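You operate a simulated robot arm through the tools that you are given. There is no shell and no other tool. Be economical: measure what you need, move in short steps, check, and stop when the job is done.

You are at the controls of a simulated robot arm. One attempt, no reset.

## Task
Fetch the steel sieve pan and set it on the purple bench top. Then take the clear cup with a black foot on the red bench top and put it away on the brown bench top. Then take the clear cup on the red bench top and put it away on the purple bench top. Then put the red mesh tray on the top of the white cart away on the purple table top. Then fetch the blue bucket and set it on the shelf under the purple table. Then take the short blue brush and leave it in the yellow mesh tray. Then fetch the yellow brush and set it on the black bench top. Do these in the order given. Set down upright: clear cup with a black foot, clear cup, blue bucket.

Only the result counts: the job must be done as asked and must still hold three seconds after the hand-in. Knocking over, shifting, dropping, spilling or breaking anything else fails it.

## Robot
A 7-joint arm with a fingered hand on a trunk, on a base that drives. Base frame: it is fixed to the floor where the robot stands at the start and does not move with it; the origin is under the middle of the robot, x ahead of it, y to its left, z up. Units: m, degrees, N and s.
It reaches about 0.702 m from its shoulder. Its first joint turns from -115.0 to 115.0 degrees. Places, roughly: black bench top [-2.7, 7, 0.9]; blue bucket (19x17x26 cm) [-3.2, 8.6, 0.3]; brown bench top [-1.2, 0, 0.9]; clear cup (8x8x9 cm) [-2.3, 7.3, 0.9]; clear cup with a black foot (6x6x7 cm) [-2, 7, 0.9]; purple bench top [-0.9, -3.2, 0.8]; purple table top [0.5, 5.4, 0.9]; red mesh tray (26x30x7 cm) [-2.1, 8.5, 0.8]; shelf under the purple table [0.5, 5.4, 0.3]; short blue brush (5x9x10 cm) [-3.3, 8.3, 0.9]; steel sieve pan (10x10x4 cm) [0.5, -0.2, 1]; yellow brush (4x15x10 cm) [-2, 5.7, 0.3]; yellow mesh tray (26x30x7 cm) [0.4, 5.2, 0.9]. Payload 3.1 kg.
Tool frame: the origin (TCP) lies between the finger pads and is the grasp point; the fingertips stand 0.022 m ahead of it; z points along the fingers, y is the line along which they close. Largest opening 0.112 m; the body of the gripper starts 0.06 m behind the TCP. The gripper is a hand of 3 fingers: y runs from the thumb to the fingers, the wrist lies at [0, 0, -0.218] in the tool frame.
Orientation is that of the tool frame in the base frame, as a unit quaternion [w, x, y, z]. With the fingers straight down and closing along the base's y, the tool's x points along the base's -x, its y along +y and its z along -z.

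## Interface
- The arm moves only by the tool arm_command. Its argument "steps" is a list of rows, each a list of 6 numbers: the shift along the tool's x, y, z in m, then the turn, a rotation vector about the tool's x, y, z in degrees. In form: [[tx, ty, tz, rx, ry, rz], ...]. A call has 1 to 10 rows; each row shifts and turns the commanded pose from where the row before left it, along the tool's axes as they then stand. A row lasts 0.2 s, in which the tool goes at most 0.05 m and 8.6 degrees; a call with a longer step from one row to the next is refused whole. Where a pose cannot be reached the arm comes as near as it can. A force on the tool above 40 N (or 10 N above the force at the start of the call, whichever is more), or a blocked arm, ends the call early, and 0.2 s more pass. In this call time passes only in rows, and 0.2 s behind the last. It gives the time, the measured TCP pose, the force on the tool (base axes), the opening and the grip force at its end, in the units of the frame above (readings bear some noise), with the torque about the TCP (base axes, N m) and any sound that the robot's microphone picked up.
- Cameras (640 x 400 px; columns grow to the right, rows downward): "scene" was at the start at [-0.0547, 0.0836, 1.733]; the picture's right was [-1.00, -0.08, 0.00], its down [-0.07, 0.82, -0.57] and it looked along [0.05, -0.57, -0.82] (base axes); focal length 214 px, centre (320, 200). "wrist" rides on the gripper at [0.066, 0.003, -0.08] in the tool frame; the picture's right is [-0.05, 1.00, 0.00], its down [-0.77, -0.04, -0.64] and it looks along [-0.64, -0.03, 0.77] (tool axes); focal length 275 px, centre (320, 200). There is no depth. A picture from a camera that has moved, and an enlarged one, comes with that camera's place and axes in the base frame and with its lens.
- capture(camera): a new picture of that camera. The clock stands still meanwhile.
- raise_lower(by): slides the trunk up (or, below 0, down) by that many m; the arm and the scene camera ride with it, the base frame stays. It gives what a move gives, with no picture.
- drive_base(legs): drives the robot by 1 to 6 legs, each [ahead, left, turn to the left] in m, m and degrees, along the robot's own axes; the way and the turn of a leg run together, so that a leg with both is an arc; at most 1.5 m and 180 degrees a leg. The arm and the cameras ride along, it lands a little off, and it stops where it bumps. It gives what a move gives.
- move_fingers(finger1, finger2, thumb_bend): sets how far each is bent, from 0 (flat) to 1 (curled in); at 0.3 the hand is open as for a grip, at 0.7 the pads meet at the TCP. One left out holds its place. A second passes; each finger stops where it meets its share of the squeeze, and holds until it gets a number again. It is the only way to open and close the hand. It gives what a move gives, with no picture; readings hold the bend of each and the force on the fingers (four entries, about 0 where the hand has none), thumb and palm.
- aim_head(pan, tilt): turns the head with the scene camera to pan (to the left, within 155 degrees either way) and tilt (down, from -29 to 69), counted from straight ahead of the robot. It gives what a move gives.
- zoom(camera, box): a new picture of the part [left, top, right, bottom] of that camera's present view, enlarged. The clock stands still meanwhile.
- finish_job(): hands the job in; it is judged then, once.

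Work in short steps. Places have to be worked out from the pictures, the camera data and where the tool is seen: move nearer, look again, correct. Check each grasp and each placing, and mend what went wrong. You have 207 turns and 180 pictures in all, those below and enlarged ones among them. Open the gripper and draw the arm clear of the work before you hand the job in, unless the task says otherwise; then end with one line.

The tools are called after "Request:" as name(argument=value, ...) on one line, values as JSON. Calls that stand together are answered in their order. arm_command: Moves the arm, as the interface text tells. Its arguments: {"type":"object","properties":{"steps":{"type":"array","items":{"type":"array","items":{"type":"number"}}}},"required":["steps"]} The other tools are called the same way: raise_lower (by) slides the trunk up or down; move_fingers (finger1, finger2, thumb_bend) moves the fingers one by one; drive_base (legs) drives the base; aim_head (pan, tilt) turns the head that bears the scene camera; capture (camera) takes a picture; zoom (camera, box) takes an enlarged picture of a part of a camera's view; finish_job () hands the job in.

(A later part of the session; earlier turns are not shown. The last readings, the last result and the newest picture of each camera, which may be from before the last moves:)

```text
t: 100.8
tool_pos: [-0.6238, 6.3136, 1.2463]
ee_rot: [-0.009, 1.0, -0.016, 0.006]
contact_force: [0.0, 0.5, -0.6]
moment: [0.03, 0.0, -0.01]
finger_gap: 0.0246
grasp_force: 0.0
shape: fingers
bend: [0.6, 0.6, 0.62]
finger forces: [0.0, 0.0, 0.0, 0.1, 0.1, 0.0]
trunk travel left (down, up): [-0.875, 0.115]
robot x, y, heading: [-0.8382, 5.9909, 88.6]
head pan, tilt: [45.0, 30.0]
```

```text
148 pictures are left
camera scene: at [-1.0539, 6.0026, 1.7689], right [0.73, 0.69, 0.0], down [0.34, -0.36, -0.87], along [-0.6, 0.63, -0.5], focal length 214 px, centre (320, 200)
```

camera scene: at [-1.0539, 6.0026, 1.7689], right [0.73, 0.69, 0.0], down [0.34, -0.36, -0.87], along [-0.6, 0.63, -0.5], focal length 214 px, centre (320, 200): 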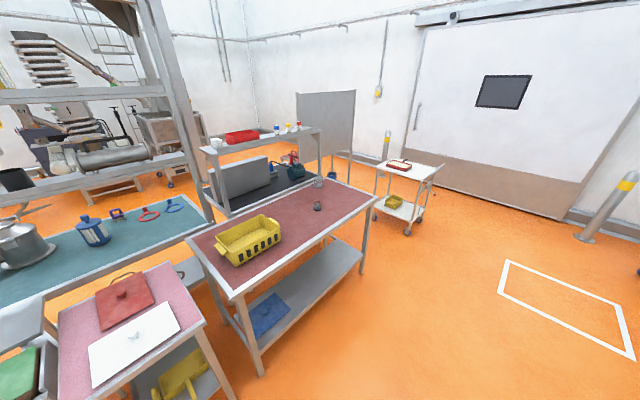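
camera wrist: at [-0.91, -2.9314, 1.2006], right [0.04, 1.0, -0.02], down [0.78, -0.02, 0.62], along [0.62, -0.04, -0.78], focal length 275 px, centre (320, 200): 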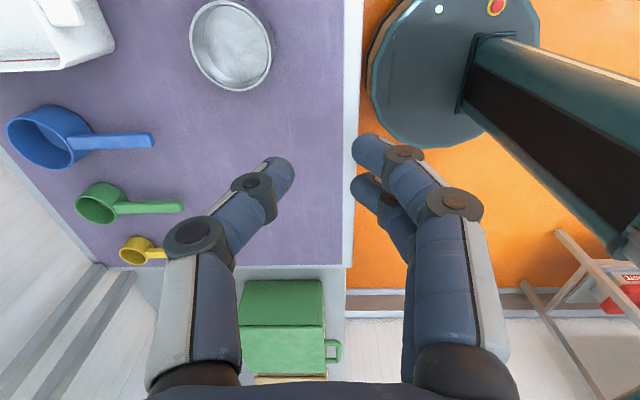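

Request:
zoom(camera="scene", box=[200, 130, 440, 290])

Request:
zoom(camera="scene", box=[280, 150, 370, 230])

```text
2.50 times, centred on (320, 210) of scene
camera zoom: at [-1.0539, 6.0026, 1.7689], right [0.73, 0.69, 0.0], down [0.34, -0.36, -0.87], along [-0.6, 0.63, -0.5], focal length 536 px, centre (320, 175)
```

zoom: 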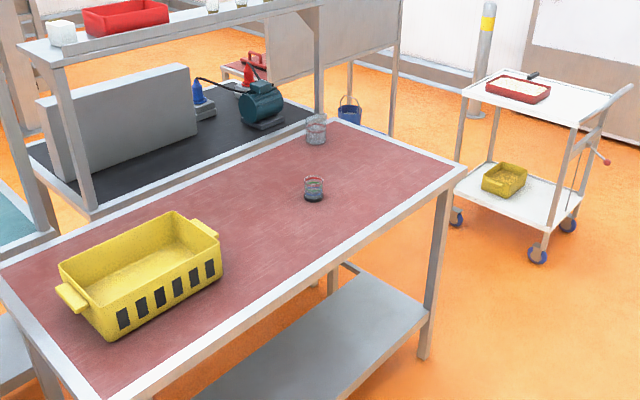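

```text
5.00 times, centred on (325, 190) of scene
camera zoom: at [-1.0539, 6.0026, 1.7689], right [0.73, 0.69, 0.0], down [0.34, -0.36, -0.87], along [-0.6, 0.63, -0.5], focal length 1072 px, centre (295, 250)
```

zoom: 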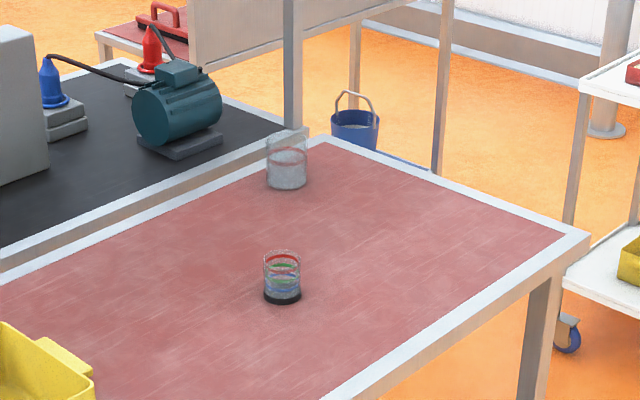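

Cups located: black-foot at (-2.016,6.986), clear at (-2.275,7.265); bench edge is x≈-1.8. I'll turn to face the bench and drive alongside.

Request:
drive_base(legs=[[0, 0, 91.4], [0.3, -0.8, 0]])

Request:
move_fingers(finger1=0.3, finger2=0.3, thumb_bend=0.3)

Request:
aim_head(pan=-15, tilt=40)

Request:
capture(camera="scene")

```text
t: 109.2
tool_pos: [-1.4548, 6.9985, 1.2458]
ee_rot: [-0.011, 0.713, 0.701, -0.003]
contact_force: [-0.4, 0.6, 0.0]
moment: [0.02, 0.0, 0.03]
finger_gap: 0.0244
grasp_force: 0.1
shape: fingers
bend: [0.6, 0.6, 0.62]
finger forces: [0.1, 0.0, 0.1, 0.1, 0.0, 0.1]
trunk travel left (down, up): [-0.875, 0.115]
robot x, y, heading: [-1.1295, 6.7899, 179.3]
head pan, tilt: [45.0, 30.0]
```

```text
t: 110.2
tool_pos: [-1.4558, 6.9986, 1.2475]
ee_rot: [-0.011, 0.713, 0.701, -0.003]
contact_force: [0.7, -0.3, 0.2]
moment: [0.04, -0.02, 0.02]
finger_gap: 0.1113
grasp_force: 0.0
shape: fingers
bend: [0.3, 0.3, 0.3]
finger forces: [0.1, 0.0, 0.0, 0.0, 0.1, 0.0]
trunk travel left (down, up): [-0.875, 0.115]
robot x, y, heading: [-1.1308, 6.79, 179.6]
head pan, tilt: [45.0, 30.0]
```

```text
t: 111.5
tool_pos: [-1.4555, 6.9989, 1.2475]
ee_rot: [-0.011, 0.713, 0.701, -0.003]
contact_force: [-0.1, 0.5, 0.0]
moment: [0.01, 0.0, 0.0]
finger_gap: 0.1109
grasp_force: 0.0
shape: fingers
bend: [0.3, 0.3, 0.3]
finger forces: [0.0, 0.1, 0.0, 0.0, 0.1, 0.0]
trunk travel left (down, up): [-0.875, 0.115]
robot x, y, heading: [-1.1257, 6.7938, 179.4]
head pan, tilt: [-15.0, 40.0]
```

```text
145 pictures are left
camera scene: at [-1.1529, 6.662, 1.7536], right [0.27, 0.96, 0.0], down [0.62, -0.17, -0.77], along [-0.74, 0.2, -0.64], focal length 214 px, centre (320, 200)
```

scene: 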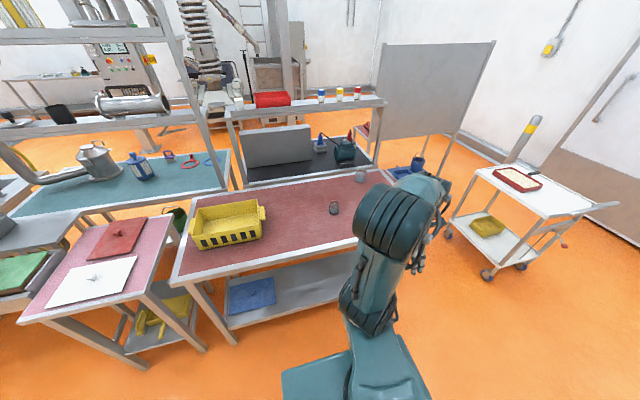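

Path ahead is clear; I'll drive up to the bench and look with the wrist camera.

Request:
drive_base(legs=[[0.36, 0, 0.6]])

Request:
capture(camera="wrist")

Request:
capture(camera="scene")

```text
t: 113.8
tool_pos: [-1.8167, 6.9975, 1.2465]
ee_rot: [-0.012, 0.71, 0.704, -0.003]
contact_force: [-0.3, -0.1, 0.3]
moment: [0.0, 0.0, 0.01]
finger_gap: 0.1112
grasp_force: 0.0
shape: fingers
bend: [0.3, 0.3, 0.3]
finger forces: [0.1, 0.0, 0.0, 0.1, 0.1, 0.1]
trunk travel left (down, up): [-0.875, 0.115]
robot x, y, heading: [-1.4903, 6.7881, -179.9]
head pan, tilt: [-15.0, 40.0]
```

```text
144 pictures are left
camera wrist: at [-1.8129, 7.0637, 1.3281], right [1.0, -0.05, -0.02], down [-0.03, -0.78, 0.63], along [-0.05, -0.62, -0.78], focal length 275 px, centre (320, 200)
```

wrist: 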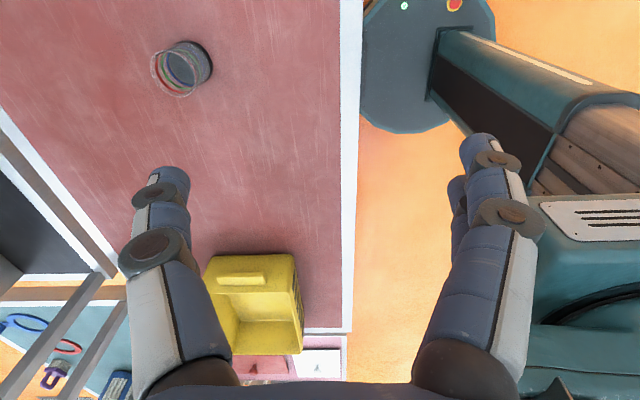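

```text
143 pictures are left
camera scene: at [-1.512, 6.6635, 1.7536], right [0.26, 0.97, 0.0], down [0.62, -0.17, -0.77], along [-0.74, 0.2, -0.64], focal length 214 px, centre (320, 200)
```

scene: 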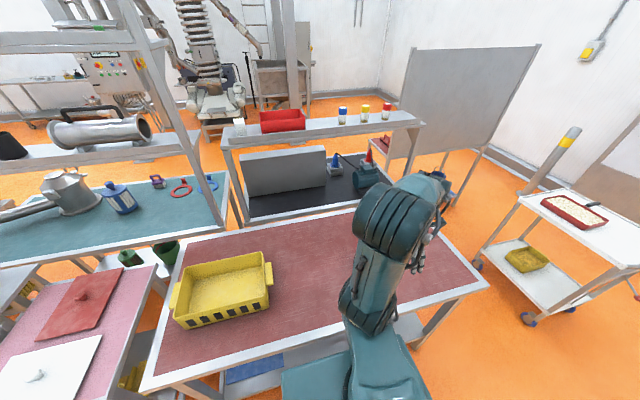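

The cup reads (-2.008,6.983). I'll move over it and down part way, then recheck.

Request:
arm_command(steps=[[-0.004, -0.045, 0, 0, 0, 0], [-0.004, -0.045, 0, 0, 0, 0], [-0.004, -0.045, 0, 0, 0, 0], [-0.003, -0.045, 0, 0, 0, 0], [0, -0.011, 0.045, 0, 0, 0], [0, 0, 0.045, 0, 0, 0], [0, 0, 0.045, 0, 0, 0]])

Request:
capture(camera="wrist")

```text
t: 115.5
tool_pos: [-2.0123, 6.9851, 1.1152]
ee_rot: [-0.011, 0.71, 0.704, -0.003]
contact_force: [0.6, 0.1, 0.2]
moment: [0.0, -0.04, 0.01]
finger_gap: 0.1112
grasp_force: 0.0
shape: fingers
bend: [0.3, 0.3, 0.3]
finger forces: [0.1, 0.0, 0.1, 0.1, 0.0, 0.0]
trunk travel left (down, up): [-0.875, 0.115]
robot x, y, heading: [-1.4896, 6.7906, -179.9]
head pan, tilt: [-15.0, 40.0]
```

```text
142 pictures are left
camera wrist: at [-2.0078, 7.0513, 1.1957], right [1.0, -0.05, -0.02], down [-0.03, -0.78, 0.63], along [-0.05, -0.62, -0.78], focal length 275 px, centre (320, 200)
```

wrist: 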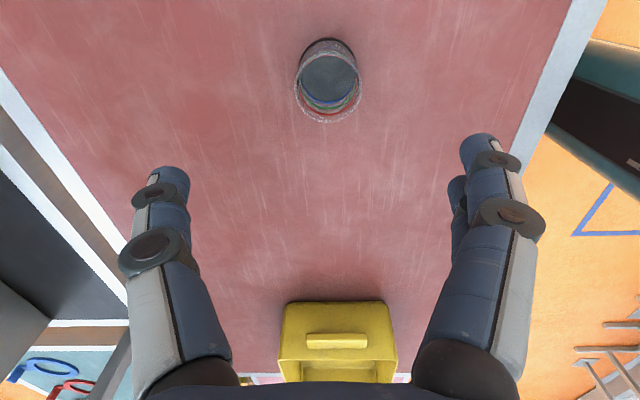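

Cup is aligned under the hand. Going down to z≈0.95.

Request:
arm_command(steps=[[-0.004, 0, 0.045, 0, 0, 0], [0, 0, 0.045, 0, 0, 0], [0, 0, 0.04, 0, 0, 0], [0, 0, 0.03, 0, 0, 0]])

Request:
capture(camera="wrist")

```text
t: 116.5
tool_pos: [-2.0156, 6.9846, 0.9551]
ee_rot: [-0.012, 0.709, 0.705, -0.003]
contact_force: [-1.7, -0.5, -1.7]
moment: [-0.01, -0.01, -0.01]
finger_gap: 0.1115
grasp_force: 0.1
shape: fingers
bend: [0.3, 0.3, 0.3]
finger forces: [0.0, 0.0, 0.0, 0.0, 0.0, 0.0]
trunk travel left (down, up): [-0.875, 0.115]
robot x, y, heading: [-1.4881, 6.7879, -179.9]
head pan, tilt: [-15.0, 40.0]
```

```text
141 pictures are left
camera wrist: at [-2.0107, 7.0508, 1.0356], right [1.0, -0.05, -0.02], down [-0.03, -0.78, 0.63], along [-0.05, -0.62, -0.78], focal length 275 px, centre (320, 200)
```

wrist: 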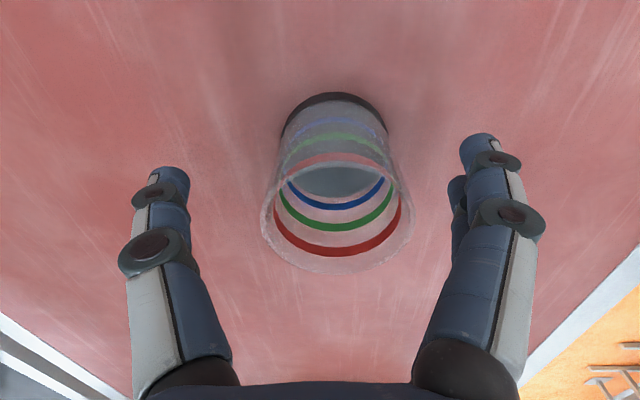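

Rim is at z≈0.952, centre (-2.009,6.976). I'll centre and lower 2.8 cm, then close gently.

Request:
arm_command(steps=[[-0.008, 0.006, 0.014, 0, 0, 0], [0, 0, 0.014, 0, 0, 0]])

Request:
move_fingers(finger1=0.55, finger2=0.55, thumb_bend=0.55)

Request:
capture(camera="wrist")

```text
t: 117.0
tool_pos: [-2.0097, 6.9768, 0.9267]
ee_rot: [-0.011, 0.709, 0.705, -0.002]
contact_force: [0.4, 0.2, 0.2]
moment: [0.02, 0.01, 0.01]
finger_gap: 0.1114
grasp_force: 0.0
shape: fingers
bend: [0.3, 0.3, 0.3]
finger forces: [0.0, 0.1, 0.1, 0.1, 0.1, 0.0]
trunk travel left (down, up): [-0.875, 0.115]
robot x, y, heading: [-1.4923, 6.792, -180.2]
head pan, tilt: [-15.0, 40.0]
```

```text
t: 118.0
tool_pos: [-2.0067, 6.977, 0.9283]
ee_rot: [-0.014, 0.71, 0.704, -0.003]
contact_force: [4.2, 1.0, 15.3]
moment: [-0.08, -0.63, 0.03]
finger_gap: 0.0512
grasp_force: 9.1
shape: fingers
bend: [0.51, 0.52, 0.54]
finger forces: [6.2, 11.1, 0.0, 0.0, 2.0, 0.0]
trunk travel left (down, up): [-0.875, 0.115]
robot x, y, heading: [-1.491, 6.7929, -180.1]
head pan, tilt: [-15.0, 40.0]
```

```text
140 pictures are left
camera wrist: at [-2.0032, 7.0426, 1.0094], right [1.0, -0.05, -0.02], down [-0.03, -0.78, 0.63], along [-0.05, -0.62, -0.78], focal length 275 px, centre (320, 200)
```

wrist: 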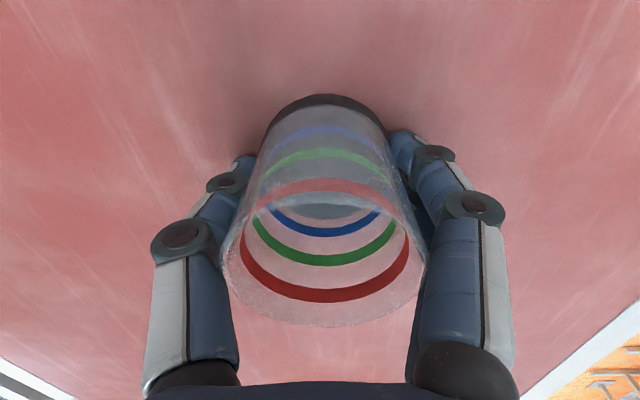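

The fingertips press on the bench as they bend. I'll rise 8 mm and then close firmer.

Request:
arm_command(steps=[[0, 0, -0.01, 0, 0, 0]])

Request:
move_fingers(finger1=0.7, finger2=0.7, thumb_bend=0.7)

Request:
capture(camera="wrist")

```text
t: 118.5
tool_pos: [-2.0102, 6.9761, 0.9371]
ee_rot: [-0.011, 0.71, 0.704, -0.003]
contact_force: [0.6, 0.1, 0.5]
moment: [0.02, -0.01, 0.02]
finger_gap: 0.0505
grasp_force: 3.7
shape: fingers
bend: [0.51, 0.52, 0.53]
finger forces: [2.1, 1.7, 0.0, 0.0, 3.7, 0.0]
trunk travel left (down, up): [-0.875, 0.115]
robot x, y, heading: [-1.4887, 6.7912, -180.0]
head pan, tilt: [-15.0, 40.0]
```

```text
t: 119.5
tool_pos: [-2.0112, 6.9763, 0.9367]
ee_rot: [-0.011, 0.71, 0.704, -0.003]
contact_force: [-0.5, 0.0, -0.4]
moment: [-0.02, -0.01, 0.02]
finger_gap: 0.048
grasp_force: 19.3
shape: fingers
bend: [0.53, 0.54, 0.6]
finger forces: [9.9, 9.9, 0.0, 0.0, 18.4, 0.0]
trunk travel left (down, up): [-0.875, 0.115]
robot x, y, heading: [-1.4875, 6.7927, -179.8]
head pan, tilt: [-15.0, 40.0]
```

```text
139 pictures are left
camera wrist: at [-2.005, 7.0427, 1.0181], right [1.0, -0.05, -0.02], down [-0.03, -0.78, 0.63], along [-0.05, -0.62, -0.78], focal length 275 px, centre (320, 200)
```

wrist: 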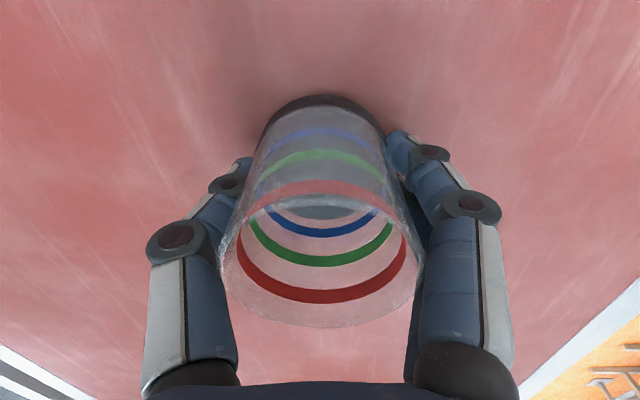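

Gripped at 19 N. Lifting and retracting.

Request:
arm_command(steps=[[0, 0, -0.03, 0, 0, 0], [0, 0, -0.045, 0, 0, 0], [0, 0, -0.045, 0, 0, 0], [0, 0, -0.045, 0, 0, 0], [0, 0, -0.045, 0, 0, 0], [0, 0.04, -0.03, 0, 0, 0], [0, 0.045, 0, 0, 0, 0], [0, 0.045, 0, 0, 0, 0], [0, 0.045, 0, 0, 0, 0]])

Request:
capture(camera="wrist")

```text
t: 121.5
tool_pos: [-1.8274, 6.9707, 1.1733]
ee_rot: [-0.012, 0.71, 0.704, -0.003]
contact_force: [-0.3, -0.6, 0.6]
moment: [0.0, -0.02, 0.01]
finger_gap: 0.0476
grasp_force: 19.0
shape: fingers
bend: [0.53, 0.54, 0.6]
finger forces: [10.2, 9.9, 0.0, 0.0, 18.2, 0.0]
trunk travel left (down, up): [-0.875, 0.115]
robot x, y, heading: [-1.4879, 6.7936, -179.8]
head pan, tilt: [-15.0, 40.0]
```

```text
138 pictures are left
camera wrist: at [-1.8221, 7.0373, 1.2565], right [1.0, -0.05, -0.02], down [-0.03, -0.78, 0.63], along [-0.05, -0.62, -0.78], focal length 275 px, centre (320, 200)
```

wrist: 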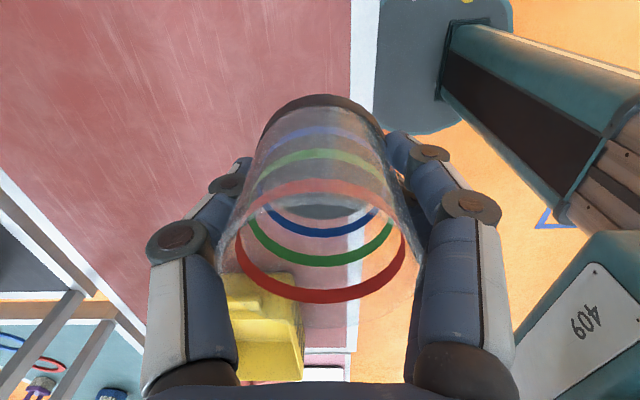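

Cup held securely. Driving back down the corridor to the brown bench.

Request:
drive_base(legs=[[-0.6, 0, 0], [0, 0, 90], [1.5, 0.5, 0], [1.5, 0, 0], [1.5, 0, 0], [1.0, 0, 0]])

Request:
aim_head(pan=-45, tilt=35)

Request:
capture(camera="scene")

```text
refused: leg 3 is longer than a leg can be; nothing moved
```

```text
t: 122.4
tool_pos: [-1.8293, 6.9707, 1.1752]
ee_rot: [-0.012, 0.71, 0.704, -0.003]
contact_force: [-0.4, -0.3, -0.2]
moment: [-0.03, 0.02, -0.01]
finger_gap: 0.0476
grasp_force: 19.5
shape: fingers
bend: [0.53, 0.54, 0.6]
finger forces: [10.2, 10.0, 0.0, 0.0, 18.3, 0.0]
trunk travel left (down, up): [-0.875, 0.115]
robot x, y, heading: [-1.4866, 6.7942, -180.2]
head pan, tilt: [-45.0, 35.0]
```

```text
137 pictures are left
camera scene: at [-1.4923, 6.7036, 1.7611], right [0.71, 0.71, 0.0], down [0.41, -0.41, -0.82], along [-0.58, 0.58, -0.57], focal length 214 px, centre (320, 200)
```

scene: 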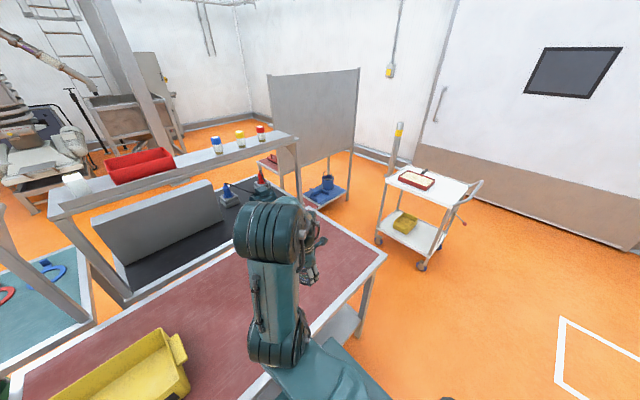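

Request:
drive_base(legs=[[-0.6, 0, 0], [0, 0, 90], [1.4, 0.48, 0], [1.5, 0, 0], [1.5, 0, 0], [1.0, 0, 0]])

Request:
capture(camera="scene")

```text
t: 155.4
tool_pos: [-0.5666, 1.0561, 1.1744]
ee_rot: [-0.006, 0.008, 1.0, -0.009]
contact_force: [0.3, -0.5, -0.9]
moment: [-0.01, 0.0, -0.02]
finger_gap: 0.0476
grasp_force: 19.1
shape: fingers
bend: [0.53, 0.54, 0.6]
finger forces: [9.9, 9.7, 0.0, 0.0, 17.9, 0.0]
trunk travel left (down, up): [-0.875, 0.115]
robot x, y, heading: [-0.3842, 1.3951, -90.4]
head pan, tilt: [-45.0, 35.0]
```

```text
136 pictures are left
camera scene: at [-0.293, 1.3937, 1.7611], right [-0.7, 0.71, 0.0], down [0.41, 0.4, -0.82], along [-0.58, -0.57, -0.57], focal length 214 px, centre (320, 200)
```

scene: 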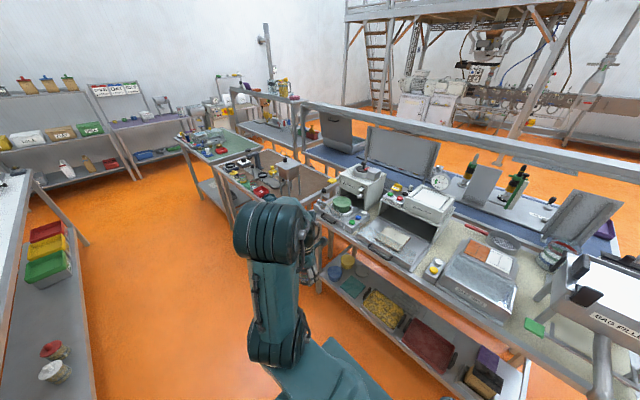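

Request:
zoom(camera="scene", box=[200, 120, 360, 220])

```text
4.00 times, centred on (280, 170) of scene
camera zoom: at [-0.293, 1.3937, 1.7611], right [-0.7, 0.71, 0.0], down [0.41, 0.4, -0.82], along [-0.58, -0.57, -0.57], focal length 858 px, centre (480, 320)
```

zoom: 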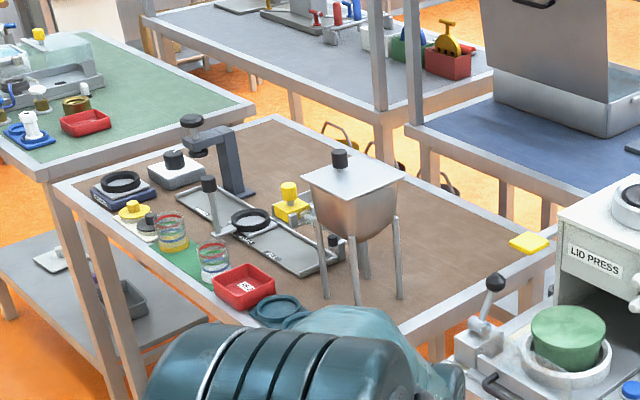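

I need a closer view of the brown bench; I'll drive on until alongside it and look right.

Request:
drive_base(legs=[[1.25, 0.05, 0]])

Request:
aim_head(pan=-90, tilt=50)

Request:
capture(camera="scene")

```text
t: 161.7
tool_pos: [-0.5228, -0.1891, 1.1753]
ee_rot: [-0.006, 0.006, 1.0, -0.009]
contact_force: [-0.3, 0.3, -0.8]
moment: [0.02, 0.02, -0.01]
finger_gap: 0.0476
grasp_force: 18.8
shape: fingers
bend: [0.53, 0.54, 0.6]
finger forces: [10.0, 9.7, 0.0, 0.0, 18.0, 0.1]
trunk travel left (down, up): [-0.875, 0.115]
robot x, y, heading: [-0.3428, 0.1528, -90.2]
head pan, tilt: [-45.0, 35.0]
```

```text
t: 162.8
tool_pos: [-0.5228, -0.1894, 1.1749]
ee_rot: [-0.007, 0.006, 1.0, -0.009]
contact_force: [1.0, 0.1, -0.3]
moment: [-0.01, 0.05, -0.02]
finger_gap: 0.0475
grasp_force: 19.3
shape: fingers
bend: [0.53, 0.54, 0.6]
finger forces: [10.0, 9.8, 0.1, 0.1, 17.9, 0.1]
trunk travel left (down, up): [-0.875, 0.115]
robot x, y, heading: [-0.3416, 0.1521, -90.2]
head pan, tilt: [-90.0, 50.0]
```

```text
134 pictures are left
camera scene: at [-0.2648, 0.2114, 1.7394], right [0.0, 1.0, 0.0], down [0.77, 0.0, -0.64], along [-0.64, 0.0, -0.77], focal length 214 px, centre (320, 200)
```

scene: 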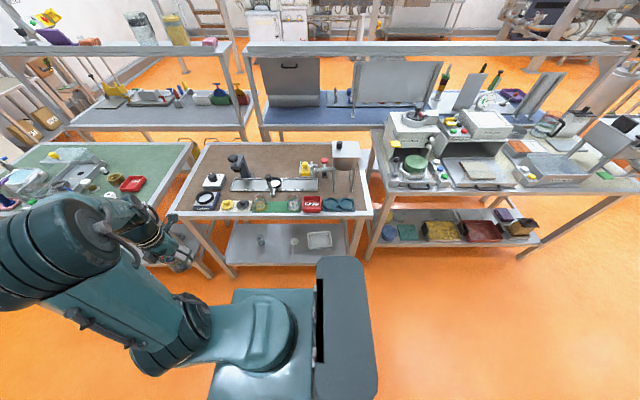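

Request:
zoom(camera="scene", box=[170, 130, 390, 230])

```text
2.91 times, centred on (280, 180) of scene
camera zoom: at [-0.2648, 0.2114, 1.7394], right [0.0, 1.0, 0.0], down [0.77, 0.0, -0.64], along [-0.64, 0.0, -0.77], focal length 624 px, centre (436, 258)
```

zoom: 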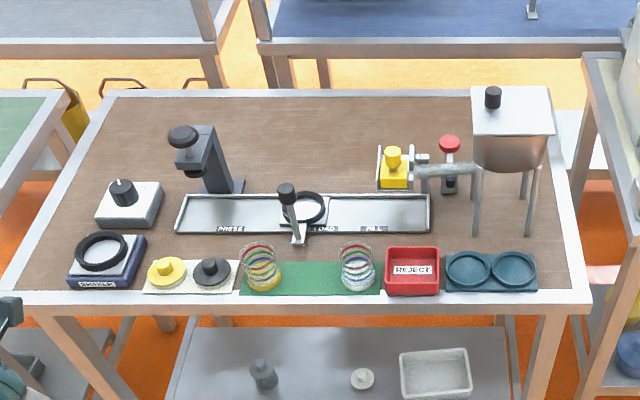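

The free zone on the brown bench lies behind the long tray, around (-1.2,0.0). I'll line the robot up facing it, with the hand opposite y≈0.

Request:
drive_base(legs=[[0, 0.1, 0], [0, 0, -89.8], [0, 0.35, 0], [0.28, 0, 0]])

Request:
aim_head(pan=-10, tilt=50)

Request:
capture(camera="scene")

Request:
capture(camera="wrist")

```text
t: 171.2
tool_pos: [-0.8595, -0.0214, 1.1751]
ee_rot: [-0.011, 0.71, 0.704, -0.003]
contact_force: [0.6, 0.4, -0.2]
moment: [-0.03, -0.02, -0.01]
finger_gap: 0.0472
grasp_force: 19.0
shape: fingers
bend: [0.53, 0.54, 0.6]
finger forces: [9.8, 9.4, 0.0, 0.1, 17.8, 0.0]
trunk travel left (down, up): [-0.875, 0.115]
robot x, y, heading: [-0.5236, -0.2038, 180.0]
head pan, tilt: [-90.0, 50.0]
```

```text
t: 172.7
tool_pos: [-0.8603, -0.0218, 1.1764]
ee_rot: [-0.012, 0.71, 0.704, -0.002]
contact_force: [-0.1, 0.3, -0.6]
moment: [0.01, 0.01, 0.01]
finger_gap: 0.0475
grasp_force: 19.0
shape: fingers
bend: [0.53, 0.54, 0.6]
finger forces: [9.8, 9.4, 0.0, 0.0, 17.8, 0.1]
trunk travel left (down, up): [-0.875, 0.115]
robot x, y, heading: [-0.5195, -0.1981, 180.0]
head pan, tilt: [-10.0, 50.0]
```

```text
132 pictures are left
camera scene: at [-0.5369, -0.3391, 1.7394], right [0.17, 0.98, 0.0], down [0.75, -0.13, -0.64], along [-0.63, 0.11, -0.77], focal length 214 px, centre (320, 200)
```

scene: 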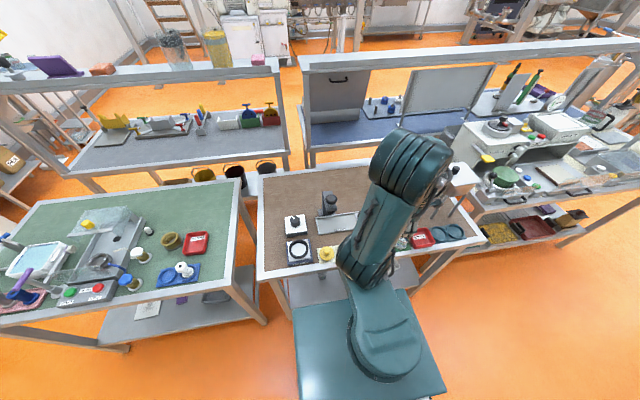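

```text
131 pictures are left
camera wrist: at [-0.8549, 0.044, 1.2561], right [1.0, -0.06, -0.02], down [-0.03, -0.78, 0.63], along [-0.05, -0.62, -0.78], focal length 275 px, centre (320, 200)
```

wrist: 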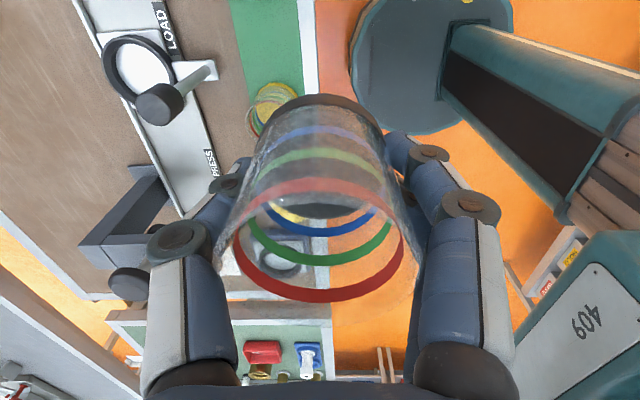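

The lever top (z≈1.02) is safely below the cup's path. I'll nudge closer and extend over the free zone.

Request:
drive_base(legs=[[0.045, 0, 0]])

Request:
arm_command(steps=[[0.005, -0.045, 0, 0, 0, 0], [0.005, -0.045, 0, 0, 0, 0], [0.005, -0.045, 0, 0, 0, 0], [0.005, -0.045, 0, 0, 0, 0], [0.005, -0.045, 0, 0, 0, 0], [0, -0.045, 0, 0, 0, 0], [0, -0.02, 0, 0, 0, 0]])

Request:
capture(camera="wrist")

Request:
capture(camera="scene")

```text
t: 173.6
tool_pos: [-0.9012, -0.0228, 1.1751]
ee_rot: [-0.012, 0.71, 0.704, -0.002]
contact_force: [0.3, -0.6, -0.1]
moment: [0.0, -0.01, -0.02]
finger_gap: 0.0475
grasp_force: 18.6
shape: fingers
bend: [0.53, 0.54, 0.6]
finger forces: [9.9, 9.5, 0.0, 0.1, 17.9, 0.1]
trunk travel left (down, up): [-0.875, 0.115]
robot x, y, heading: [-0.5658, -0.2054, 179.8]
head pan, tilt: [-10.0, 50.0]
```

```text
t: 175.2
tool_pos: [-1.1857, 0.0012, 1.1801]
ee_rot: [-0.011, 0.711, 0.703, -0.002]
contact_force: [0.7, 0.0, -0.6]
moment: [0.04, 0.02, 0.01]
finger_gap: 0.0471
grasp_force: 19.1
shape: fingers
bend: [0.53, 0.54, 0.6]
finger forces: [9.8, 9.4, 0.0, 0.1, 17.8, 0.0]
out of reach, approached as far as the arm can: row 7
trunk travel left (down, up): [-0.875, 0.115]
robot x, y, heading: [-0.5662, -0.2047, 179.6]
head pan, tilt: [-10.0, 50.0]
```

```text
130 pictures are left
camera wrist: at [-1.1804, 0.0668, 1.2615], right [1.0, -0.06, -0.02], down [-0.03, -0.78, 0.63], along [-0.05, -0.63, -0.78], focal length 275 px, centre (320, 200)
```

wrist: 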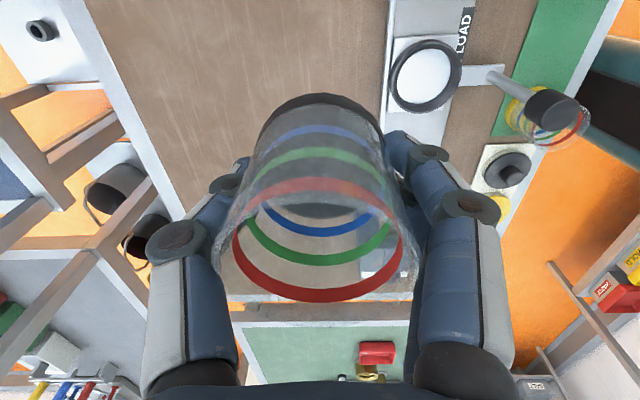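

```text
129 pictures are left
camera scene: at [-0.5809, -0.3393, 1.7394], right [0.17, 0.98, 0.0], down [0.75, -0.13, -0.64], along [-0.63, 0.11, -0.77], focal length 214 px, centre (320, 200)
```

scene: 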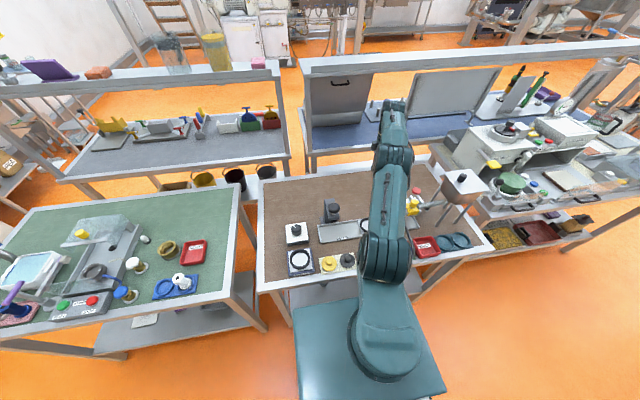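

Position (-1.186,0.00) is over the free area. Descending.

Request:
arm_command(steps=[[0, 0, 0.045, 0, 0, 0], [0, -0.005, 0.045, 0, 0, 0], [0, -0.01, 0.045, 0, 0, 0], [0, -0.005, 0.045, 0, 0, 0], [0, 0, 0.025, 0, 0, 0]])

Request:
capture(camera="wrist")

Request:
capture(camera="scene")

```text
t: 176.4
tool_pos: [-1.1909, 0.0012, 0.9758]
ee_rot: [-0.011, 0.711, 0.703, -0.003]
contact_force: [0.0, -0.8, -0.3]
moment: [-0.01, 0.02, 0.01]
finger_gap: 0.0467
grasp_force: 17.9
shape: fingers
bend: [0.53, 0.54, 0.6]
finger forces: [9.8, 9.4, 0.0, 0.1, 17.8, 0.0]
out of reach, approached as far as the arm can: row 3, 4
trunk travel left (down, up): [-0.875, 0.115]
robot x, y, heading: [-0.5635, -0.2012, 180.0]
head pan, tilt: [-10.0, 50.0]
```

```text
128 pictures are left
camera wrist: at [-1.1856, 0.0667, 1.0573], right [1.0, -0.06, -0.02], down [-0.03, -0.78, 0.63], along [-0.05, -0.63, -0.78], focal length 275 px, centre (320, 200)
```

wrist: 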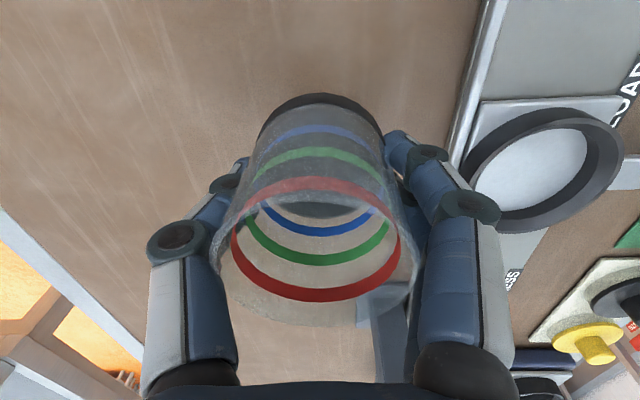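

```text
127 pictures are left
camera scene: at [-0.5808, -0.3364, 1.7396], right [0.17, 0.98, 0.0], down [0.75, -0.13, -0.64], along [-0.63, 0.11, -0.77], focal length 214 px, centre (320, 200)
```

scene: 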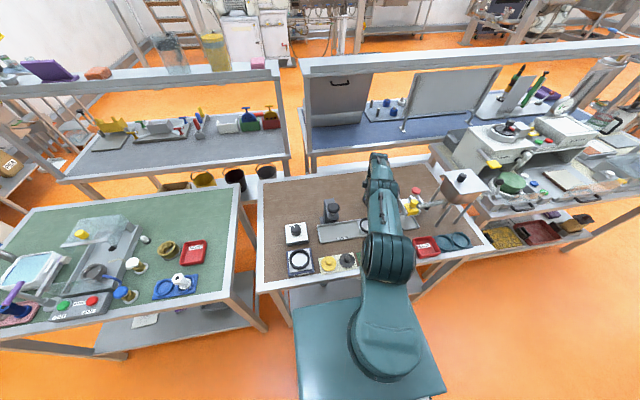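

Request:
arm_command(steps=[[0, 0, 0.015, 0, 0, 0], [0, 0, 0.01, 0, 0, 0], [0, 0, 0.006, 0, 0, 0], [0, 0, 0.004, 0, 0, 0]])

```text
t: 177.4
tool_pos: [-1.1851, -0.0019, 0.9485]
ee_rot: [-0.012, 0.71, 0.704, -0.004]
contact_force: [0.2, -0.2, -0.8]
moment: [0.0, 0.03, 0.02]
finger_gap: 0.0468
grasp_force: 19.1
shape: fingers
bend: [0.53, 0.54, 0.6]
finger forces: [9.7, 9.5, 0.1, 0.1, 17.8, 0.0]
out of reach, approached as far as the arm can: row 1, 3
trunk travel left (down, up): [-0.875, 0.115]
robot x, y, heading: [-0.5642, -0.2043, 180.1]
head pan, tilt: [-10.0, 50.0]
```

At the arm's reach limit, so I'll use the trunk to lower the last bit.

Request:
raise_lower(by=-0.008)

Request:
raise_lower(by=-0.004)

```text
t: 178.0
tool_pos: [-1.1853, -0.0031, 0.9417]
ee_rot: [-0.012, 0.71, 0.704, -0.003]
contact_force: [0.0, -1.1, -0.4]
moment: [-0.01, 0.0, 0.0]
finger_gap: 0.0467
grasp_force: 18.0
shape: fingers
bend: [0.53, 0.54, 0.6]
finger forces: [9.8, 9.5, 0.1, 0.1, 17.8, 0.0]
trunk travel left (down, up): [-0.867, 0.123]
robot x, y, heading: [-0.5599, -0.2013, 180.1]
head pan, tilt: [-10.0, 50.0]
```

```text
t: 178.5
tool_pos: [-1.1835, -0.0036, 0.9371]
ee_rot: [-0.012, 0.71, 0.705, -0.003]
contact_force: [-0.5, 0.1, -0.3]
moment: [0.0, -0.02, 0.0]
finger_gap: 0.0469
grasp_force: 18.9
shape: fingers
bend: [0.53, 0.54, 0.6]
finger forces: [9.7, 9.5, 0.1, 0.0, 17.8, 0.0]
trunk travel left (down, up): [-0.863, 0.127]
robot x, y, heading: [-0.5649, -0.2015, 179.9]
head pan, tilt: [-10.0, 50.0]
```

Request:
raise_lower(by=-0.005)

Request:
raise_lower(by=-0.005)

Request:
capture(camera="wrist")

```text
t: 179.1
tool_pos: [-1.1855, -0.0035, 0.9325]
ee_rot: [-0.012, 0.711, 0.704, -0.004]
contact_force: [-0.4, -0.3, 0.7]
moment: [-0.01, -0.02, -0.03]
finger_gap: 0.0468
grasp_force: 18.2
shape: fingers
bend: [0.53, 0.54, 0.6]
finger forces: [9.7, 9.5, 0.0, 0.0, 17.8, 0.0]
trunk travel left (down, up): [-0.858, 0.132]
robot x, y, heading: [-0.5636, -0.2016, 179.9]
head pan, tilt: [-10.0, 50.0]
```

```text
t: 179.6
tool_pos: [-1.1843, -0.0019, 0.9288]
ee_rot: [-0.013, 0.71, 0.704, -0.002]
contact_force: [1.1, -0.9, 5.4]
moment: [-0.05, -0.2, -0.03]
finger_gap: 0.047
grasp_force: 21.7
shape: fingers
bend: [0.53, 0.55, 0.61]
finger forces: [11.2, 14.3, 0.0, 0.1, 18.4, 0.0]
trunk travel left (down, up): [-0.853, 0.137]
robot x, y, heading: [-0.5632, -0.2009, 180.1]
head pan, tilt: [-10.0, 50.0]
```

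```text
126 pictures are left
camera wrist: at [-1.1789, 0.0634, 1.0094], right [1.0, -0.06, -0.02], down [-0.03, -0.78, 0.63], along [-0.05, -0.62, -0.78], focal length 275 px, centre (320, 200)
```

wrist: 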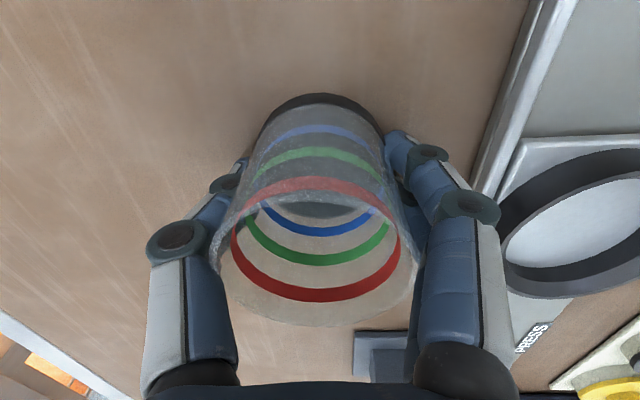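

Light contact (5 N): the cup stands on the bench. Opening the fingers moderately.

Request:
move_fingers(finger1=0.4, finger2=0.4, thumb_bend=0.4)

Request:
capture(camera="wrist")

```text
t: 180.6
tool_pos: [-1.1842, -0.0033, 0.9265]
ee_rot: [-0.013, 0.71, 0.704, -0.002]
contact_force: [0.5, 0.6, 0.6]
moment: [-0.02, -0.01, 0.0]
finger_gap: 0.083
grasp_force: 0.0
shape: fingers
bend: [0.4, 0.4, 0.4]
finger forces: [0.0, 0.0, 0.0, 0.0, 0.0, 0.1]
trunk travel left (down, up): [-0.853, 0.137]
robot x, y, heading: [-0.5667, -0.1993, 180.2]
head pan, tilt: [-10.0, 50.0]
```

```text
125 pictures are left
camera wrist: at [-1.1792, 0.0635, 1.0088], right [1.0, -0.06, -0.02], down [-0.03, -0.78, 0.63], along [-0.05, -0.62, -0.78], focal length 275 px, centre (320, 200)
```

wrist: 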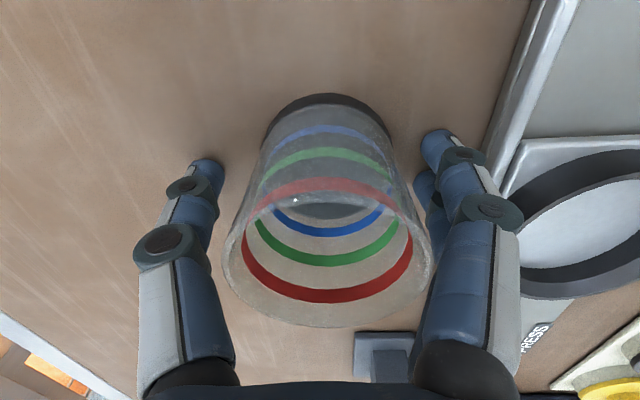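

The cup stands free. I'll lift away with the trunk, then raise the arm and retract.

Request:
raise_lower(by=0.13)

Request:
arm_command(steps=[[0, 0, -0.045, 0, 0, 0], [0, 0.01, -0.045, 0, 0, 0], [0, 0.045, 0, 0, 0, 0], [0, 0.045, 0, 0, 0, 0], [0, 0.045, 0, 0, 0, 0], [0, 0.045, 0, 0, 0, 0], [0, 0.045, 0, 0, 0, 0], [0, 0.045, 0, 0, 0, 0]])

Request:
capture(camera="scene")

```text
t: 182.2
tool_pos: [-1.1839, -0.003, 1.0569]
ee_rot: [-0.012, 0.71, 0.704, -0.003]
contact_force: [0.7, -1.0, -0.5]
moment: [-0.02, -0.01, 0.01]
finger_gap: 0.0832
grasp_force: 0.1
shape: fingers
bend: [0.4, 0.4, 0.4]
finger forces: [0.0, 0.0, 0.0, 0.0, 0.0, 0.0]
trunk travel left (down, up): [-0.983, 0.007]
robot x, y, heading: [-0.5649, -0.203, 179.9]
head pan, tilt: [-10.0, 50.0]
```

```text
t: 184.0
tool_pos: [-0.9007, -0.0062, 1.1436]
ee_rot: [-0.012, 0.71, 0.704, -0.005]
contact_force: [0.4, -0.4, -0.3]
moment: [-0.02, -0.03, 0.04]
finger_gap: 0.0833
grasp_force: 0.0
shape: fingers
bend: [0.4, 0.4, 0.4]
finger forces: [0.1, 0.0, 0.0, 0.0, 0.0, 0.1]
trunk travel left (down, up): [-0.983, 0.007]
robot x, y, heading: [-0.5633, -0.2048, 179.8]
head pan, tilt: [-10.0, 50.0]
```

```text
124 pictures are left
camera scene: at [-0.579, -0.3381, 1.8475], right [0.17, 0.98, 0.0], down [0.75, -0.13, -0.64], along [-0.63, 0.11, -0.77], focal length 214 px, centre (320, 200)
```

scene: 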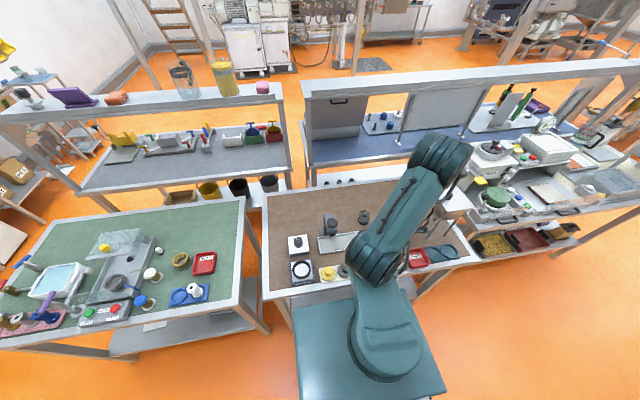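

The black-foot cup stands on the brown bench. Now back to the red bench for the clear cup; I'll reverse along the corridor facing -y so I can approach from the bench's far end.

Request:
drive_base(legs=[[-0.22, 0, 0], [0, 0, 90], [-1.5, 0, 0], [-1.5, 0, 0], [-1.5, 0, 0], [-1.5, 0, 0]])

```text
t: 217.6
tool_pos: [-0.525, 5.4441, 1.1438]
ee_rot: [-0.006, 0.011, 1.0, -0.01]
contact_force: [-1.2, -0.3, 0.9]
moment: [-0.04, -0.01, 0.0]
finger_gap: 0.0831
grasp_force: 0.1
shape: fingers
bend: [0.4, 0.4, 0.4]
finger forces: [0.0, 0.1, 0.0, 0.0, 0.0, 0.0]
trunk travel left (down, up): [-0.983, 0.007]
robot x, y, heading: [-0.3238, 5.7817, -91.0]
head pan, tilt: [-10.0, 50.0]
```

Request:
drive_base(legs=[[-1.35, -0.3, 1.0], [-0.72, -0.4, 0]])

Request:
aim_head(pan=-80, tilt=40)

Request:
capture(camera="scene")

```text
t: 228.4
tool_pos: [-1.223, 7.5074, 1.1427]
ee_rot: [-0.007, 0.005, 1.0, -0.01]
contact_force: [-0.1, 0.8, 0.1]
moment: [-0.02, 0.03, 0.0]
finger_gap: 0.0832
grasp_force: 0.1
shape: fingers
bend: [0.4, 0.4, 0.4]
finger forces: [0.0, 0.0, 0.0, 0.0, 0.0, 0.1]
trunk travel left (down, up): [-0.983, 0.007]
robot x, y, heading: [-1.0289, 7.8421, -90.1]
head pan, tilt: [-10.0, 50.0]
```

```text
t: 229.8
tool_pos: [-1.2231, 7.5088, 1.1429]
ee_rot: [-0.007, 0.004, 1.0, -0.01]
contact_force: [0.4, 0.4, 0.0]
moment: [0.0, -0.01, 0.02]
finger_gap: 0.0833
grasp_force: 0.0
shape: fingers
bend: [0.4, 0.4, 0.4]
finger forces: [0.1, 0.1, 0.1, 0.1, 0.0, 0.0]
trunk travel left (down, up): [-0.983, 0.007]
robot x, y, heading: [-1.0289, 7.8461, -90.1]
head pan, tilt: [-80.0, 40.0]
```

```text
123 pictures are left
camera scene: at [-0.9586, 7.8936, 1.8616], right [-0.17, 0.98, 0.0], down [0.63, 0.11, -0.77], along [-0.75, -0.13, -0.64], focal length 214 px, centre (320, 200)
```

scene: 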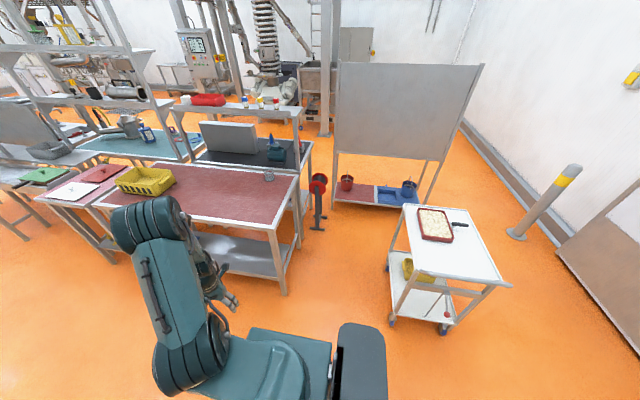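

Space between bench end (y≈7.48) and cart (y≈8.29) suffices. I'll strafe in to x≈-2.08.

Request:
drive_base(legs=[[0.02, -1.05, 0]])

Request:
move_fingers(finger1=0.3, finger2=0.3, thumb_bend=0.3)

Request:
capture(camera="wrist")

```text
t: 235.3
tool_pos: [-2.2844, 7.4931, 1.1427]
ee_rot: [-0.007, 0.007, 1.0, -0.01]
contact_force: [-0.3, 0.0, 0.3]
moment: [-0.03, 0.0, -0.01]
finger_gap: 0.0833
grasp_force: 0.0
shape: fingers
bend: [0.4, 0.4, 0.4]
finger forces: [0.0, 0.1, 0.1, 0.1, 0.1, 0.0]
trunk travel left (down, up): [-0.983, 0.007]
robot x, y, heading: [-2.0877, 7.8277, -90.2]
head pan, tilt: [-80.0, 40.0]
```

```text
t: 236.3
tool_pos: [-2.2854, 7.4929, 1.1431]
ee_rot: [-0.008, 0.007, 1.0, -0.011]
contact_force: [-0.5, -0.1, -0.6]
moment: [0.0, 0.01, 0.0]
finger_gap: 0.1113
grasp_force: 0.0
shape: fingers
bend: [0.3, 0.3, 0.3]
finger forces: [0.0, 0.0, 0.0, 0.1, 0.0, 0.0]
trunk travel left (down, up): [-0.983, 0.007]
robot x, y, heading: [-2.0874, 7.8331, -90.3]
head pan, tilt: [-80.0, 40.0]
```

```text
122 pictures are left
camera wrist: at [-2.3498, 7.4998, 1.224], right [0.06, 1.0, -0.02], down [0.78, -0.03, 0.63], along [0.62, -0.05, -0.78], focal length 275 px, centre (320, 200)
```

wrist: 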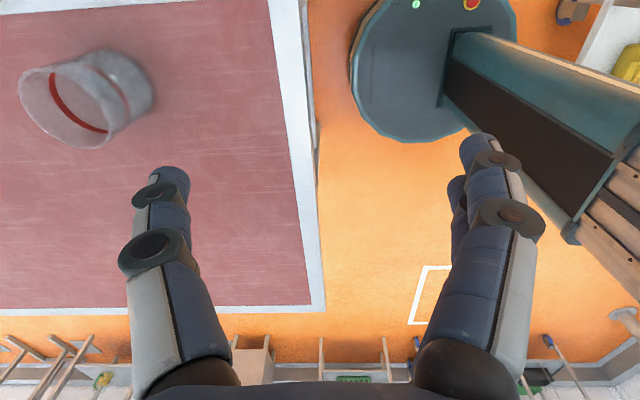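

Cup at (-2.273,7.255). Moving over it and partly down.

Request:
arm_command(steps=[[-0.004, -0.045, 0, 0, 0, 0], [-0.004, -0.045, 0, 0, 0, 0], [-0.004, -0.045, 0, 0, 0, 0], [0, -0.045, 0, 0, 0, 0], [0, -0.045, 0, 0, 0, 0], [0, -0.012, 0.03, 0, 0, 0], [0, 0, 0.03, 0, 0, 0]])

Request:
capture(camera="wrist")

```text
t: 237.9
tool_pos: [-2.2767, 7.2541, 1.0882]
ee_rot: [-0.007, 0.007, 1.0, -0.011]
contact_force: [-0.2, 0.3, 0.0]
moment: [0.01, -0.01, 0.01]
finger_gap: 0.1112
grasp_force: 0.0
shape: fingers
bend: [0.3, 0.3, 0.3]
finger forces: [0.1, 0.1, 0.0, 0.0, 0.0, 0.0]
trunk travel left (down, up): [-0.983, 0.007]
robot x, y, heading: [-2.088, 7.8272, -90.3]
head pan, tilt: [-80.0, 40.0]
```

```text
121 pictures are left
camera wrist: at [-2.342, 7.2613, 1.1689], right [0.06, 1.0, -0.02], down [0.78, -0.03, 0.63], along [0.62, -0.05, -0.78], focal length 275 px, centre (320, 200)
```

wrist: 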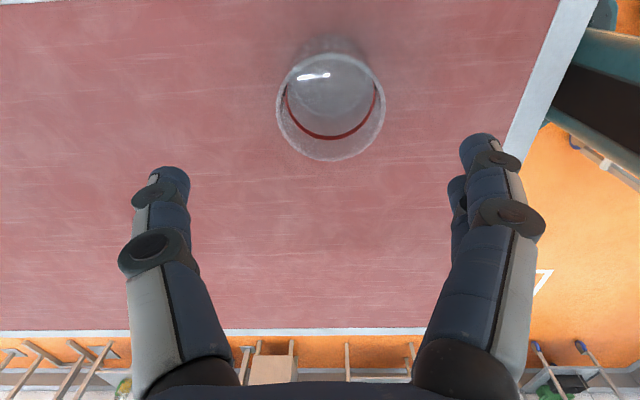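

Centred well; small correction and descend to z≈0.943.

Request:
arm_command(steps=[[-0.008, 0.006, 0.04, 0, 0, 0], [0, 0, 0.04, 0, 0, 0], [0, 0, 0.035, 0, 0, 0], [0, 0, 0.03, 0, 0, 0]])

Request:
capture(camera="wrist")

```text
t: 238.9
tool_pos: [-2.2711, 7.2598, 0.9459]
ee_rot: [-0.008, 0.007, 1.0, -0.014]
contact_force: [-0.7, -3.8, 14.8]
moment: [0.16, -0.01, -0.01]
finger_gap: 0.1162
grasp_force: 8.5
shape: fingers
bend: [0.3, 0.3, 0.3]
finger forces: [4.5, 1.2, 0.0, 0.0, 11.3, 0.0]
trunk travel left (down, up): [-0.983, 0.007]
robot x, y, heading: [-2.09, 7.8302, -90.3]
head pan, tilt: [-80.0, 40.0]
```

```text
120 pictures are left
camera wrist: at [-2.3365, 7.2672, 1.0272], right [0.06, 1.0, -0.03], down [0.78, -0.03, 0.63], along [0.62, -0.06, -0.78], focal length 275 px, centre (320, 200)
```

wrist: 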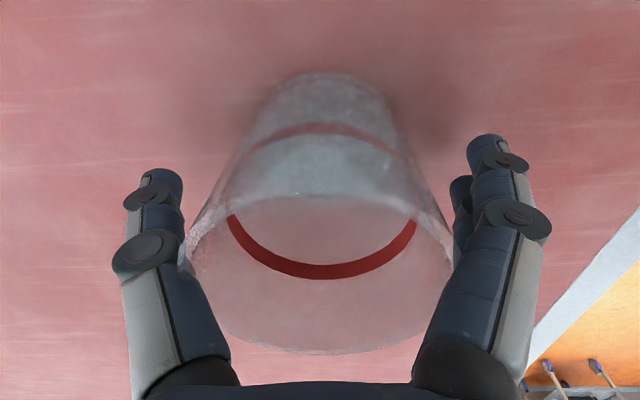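

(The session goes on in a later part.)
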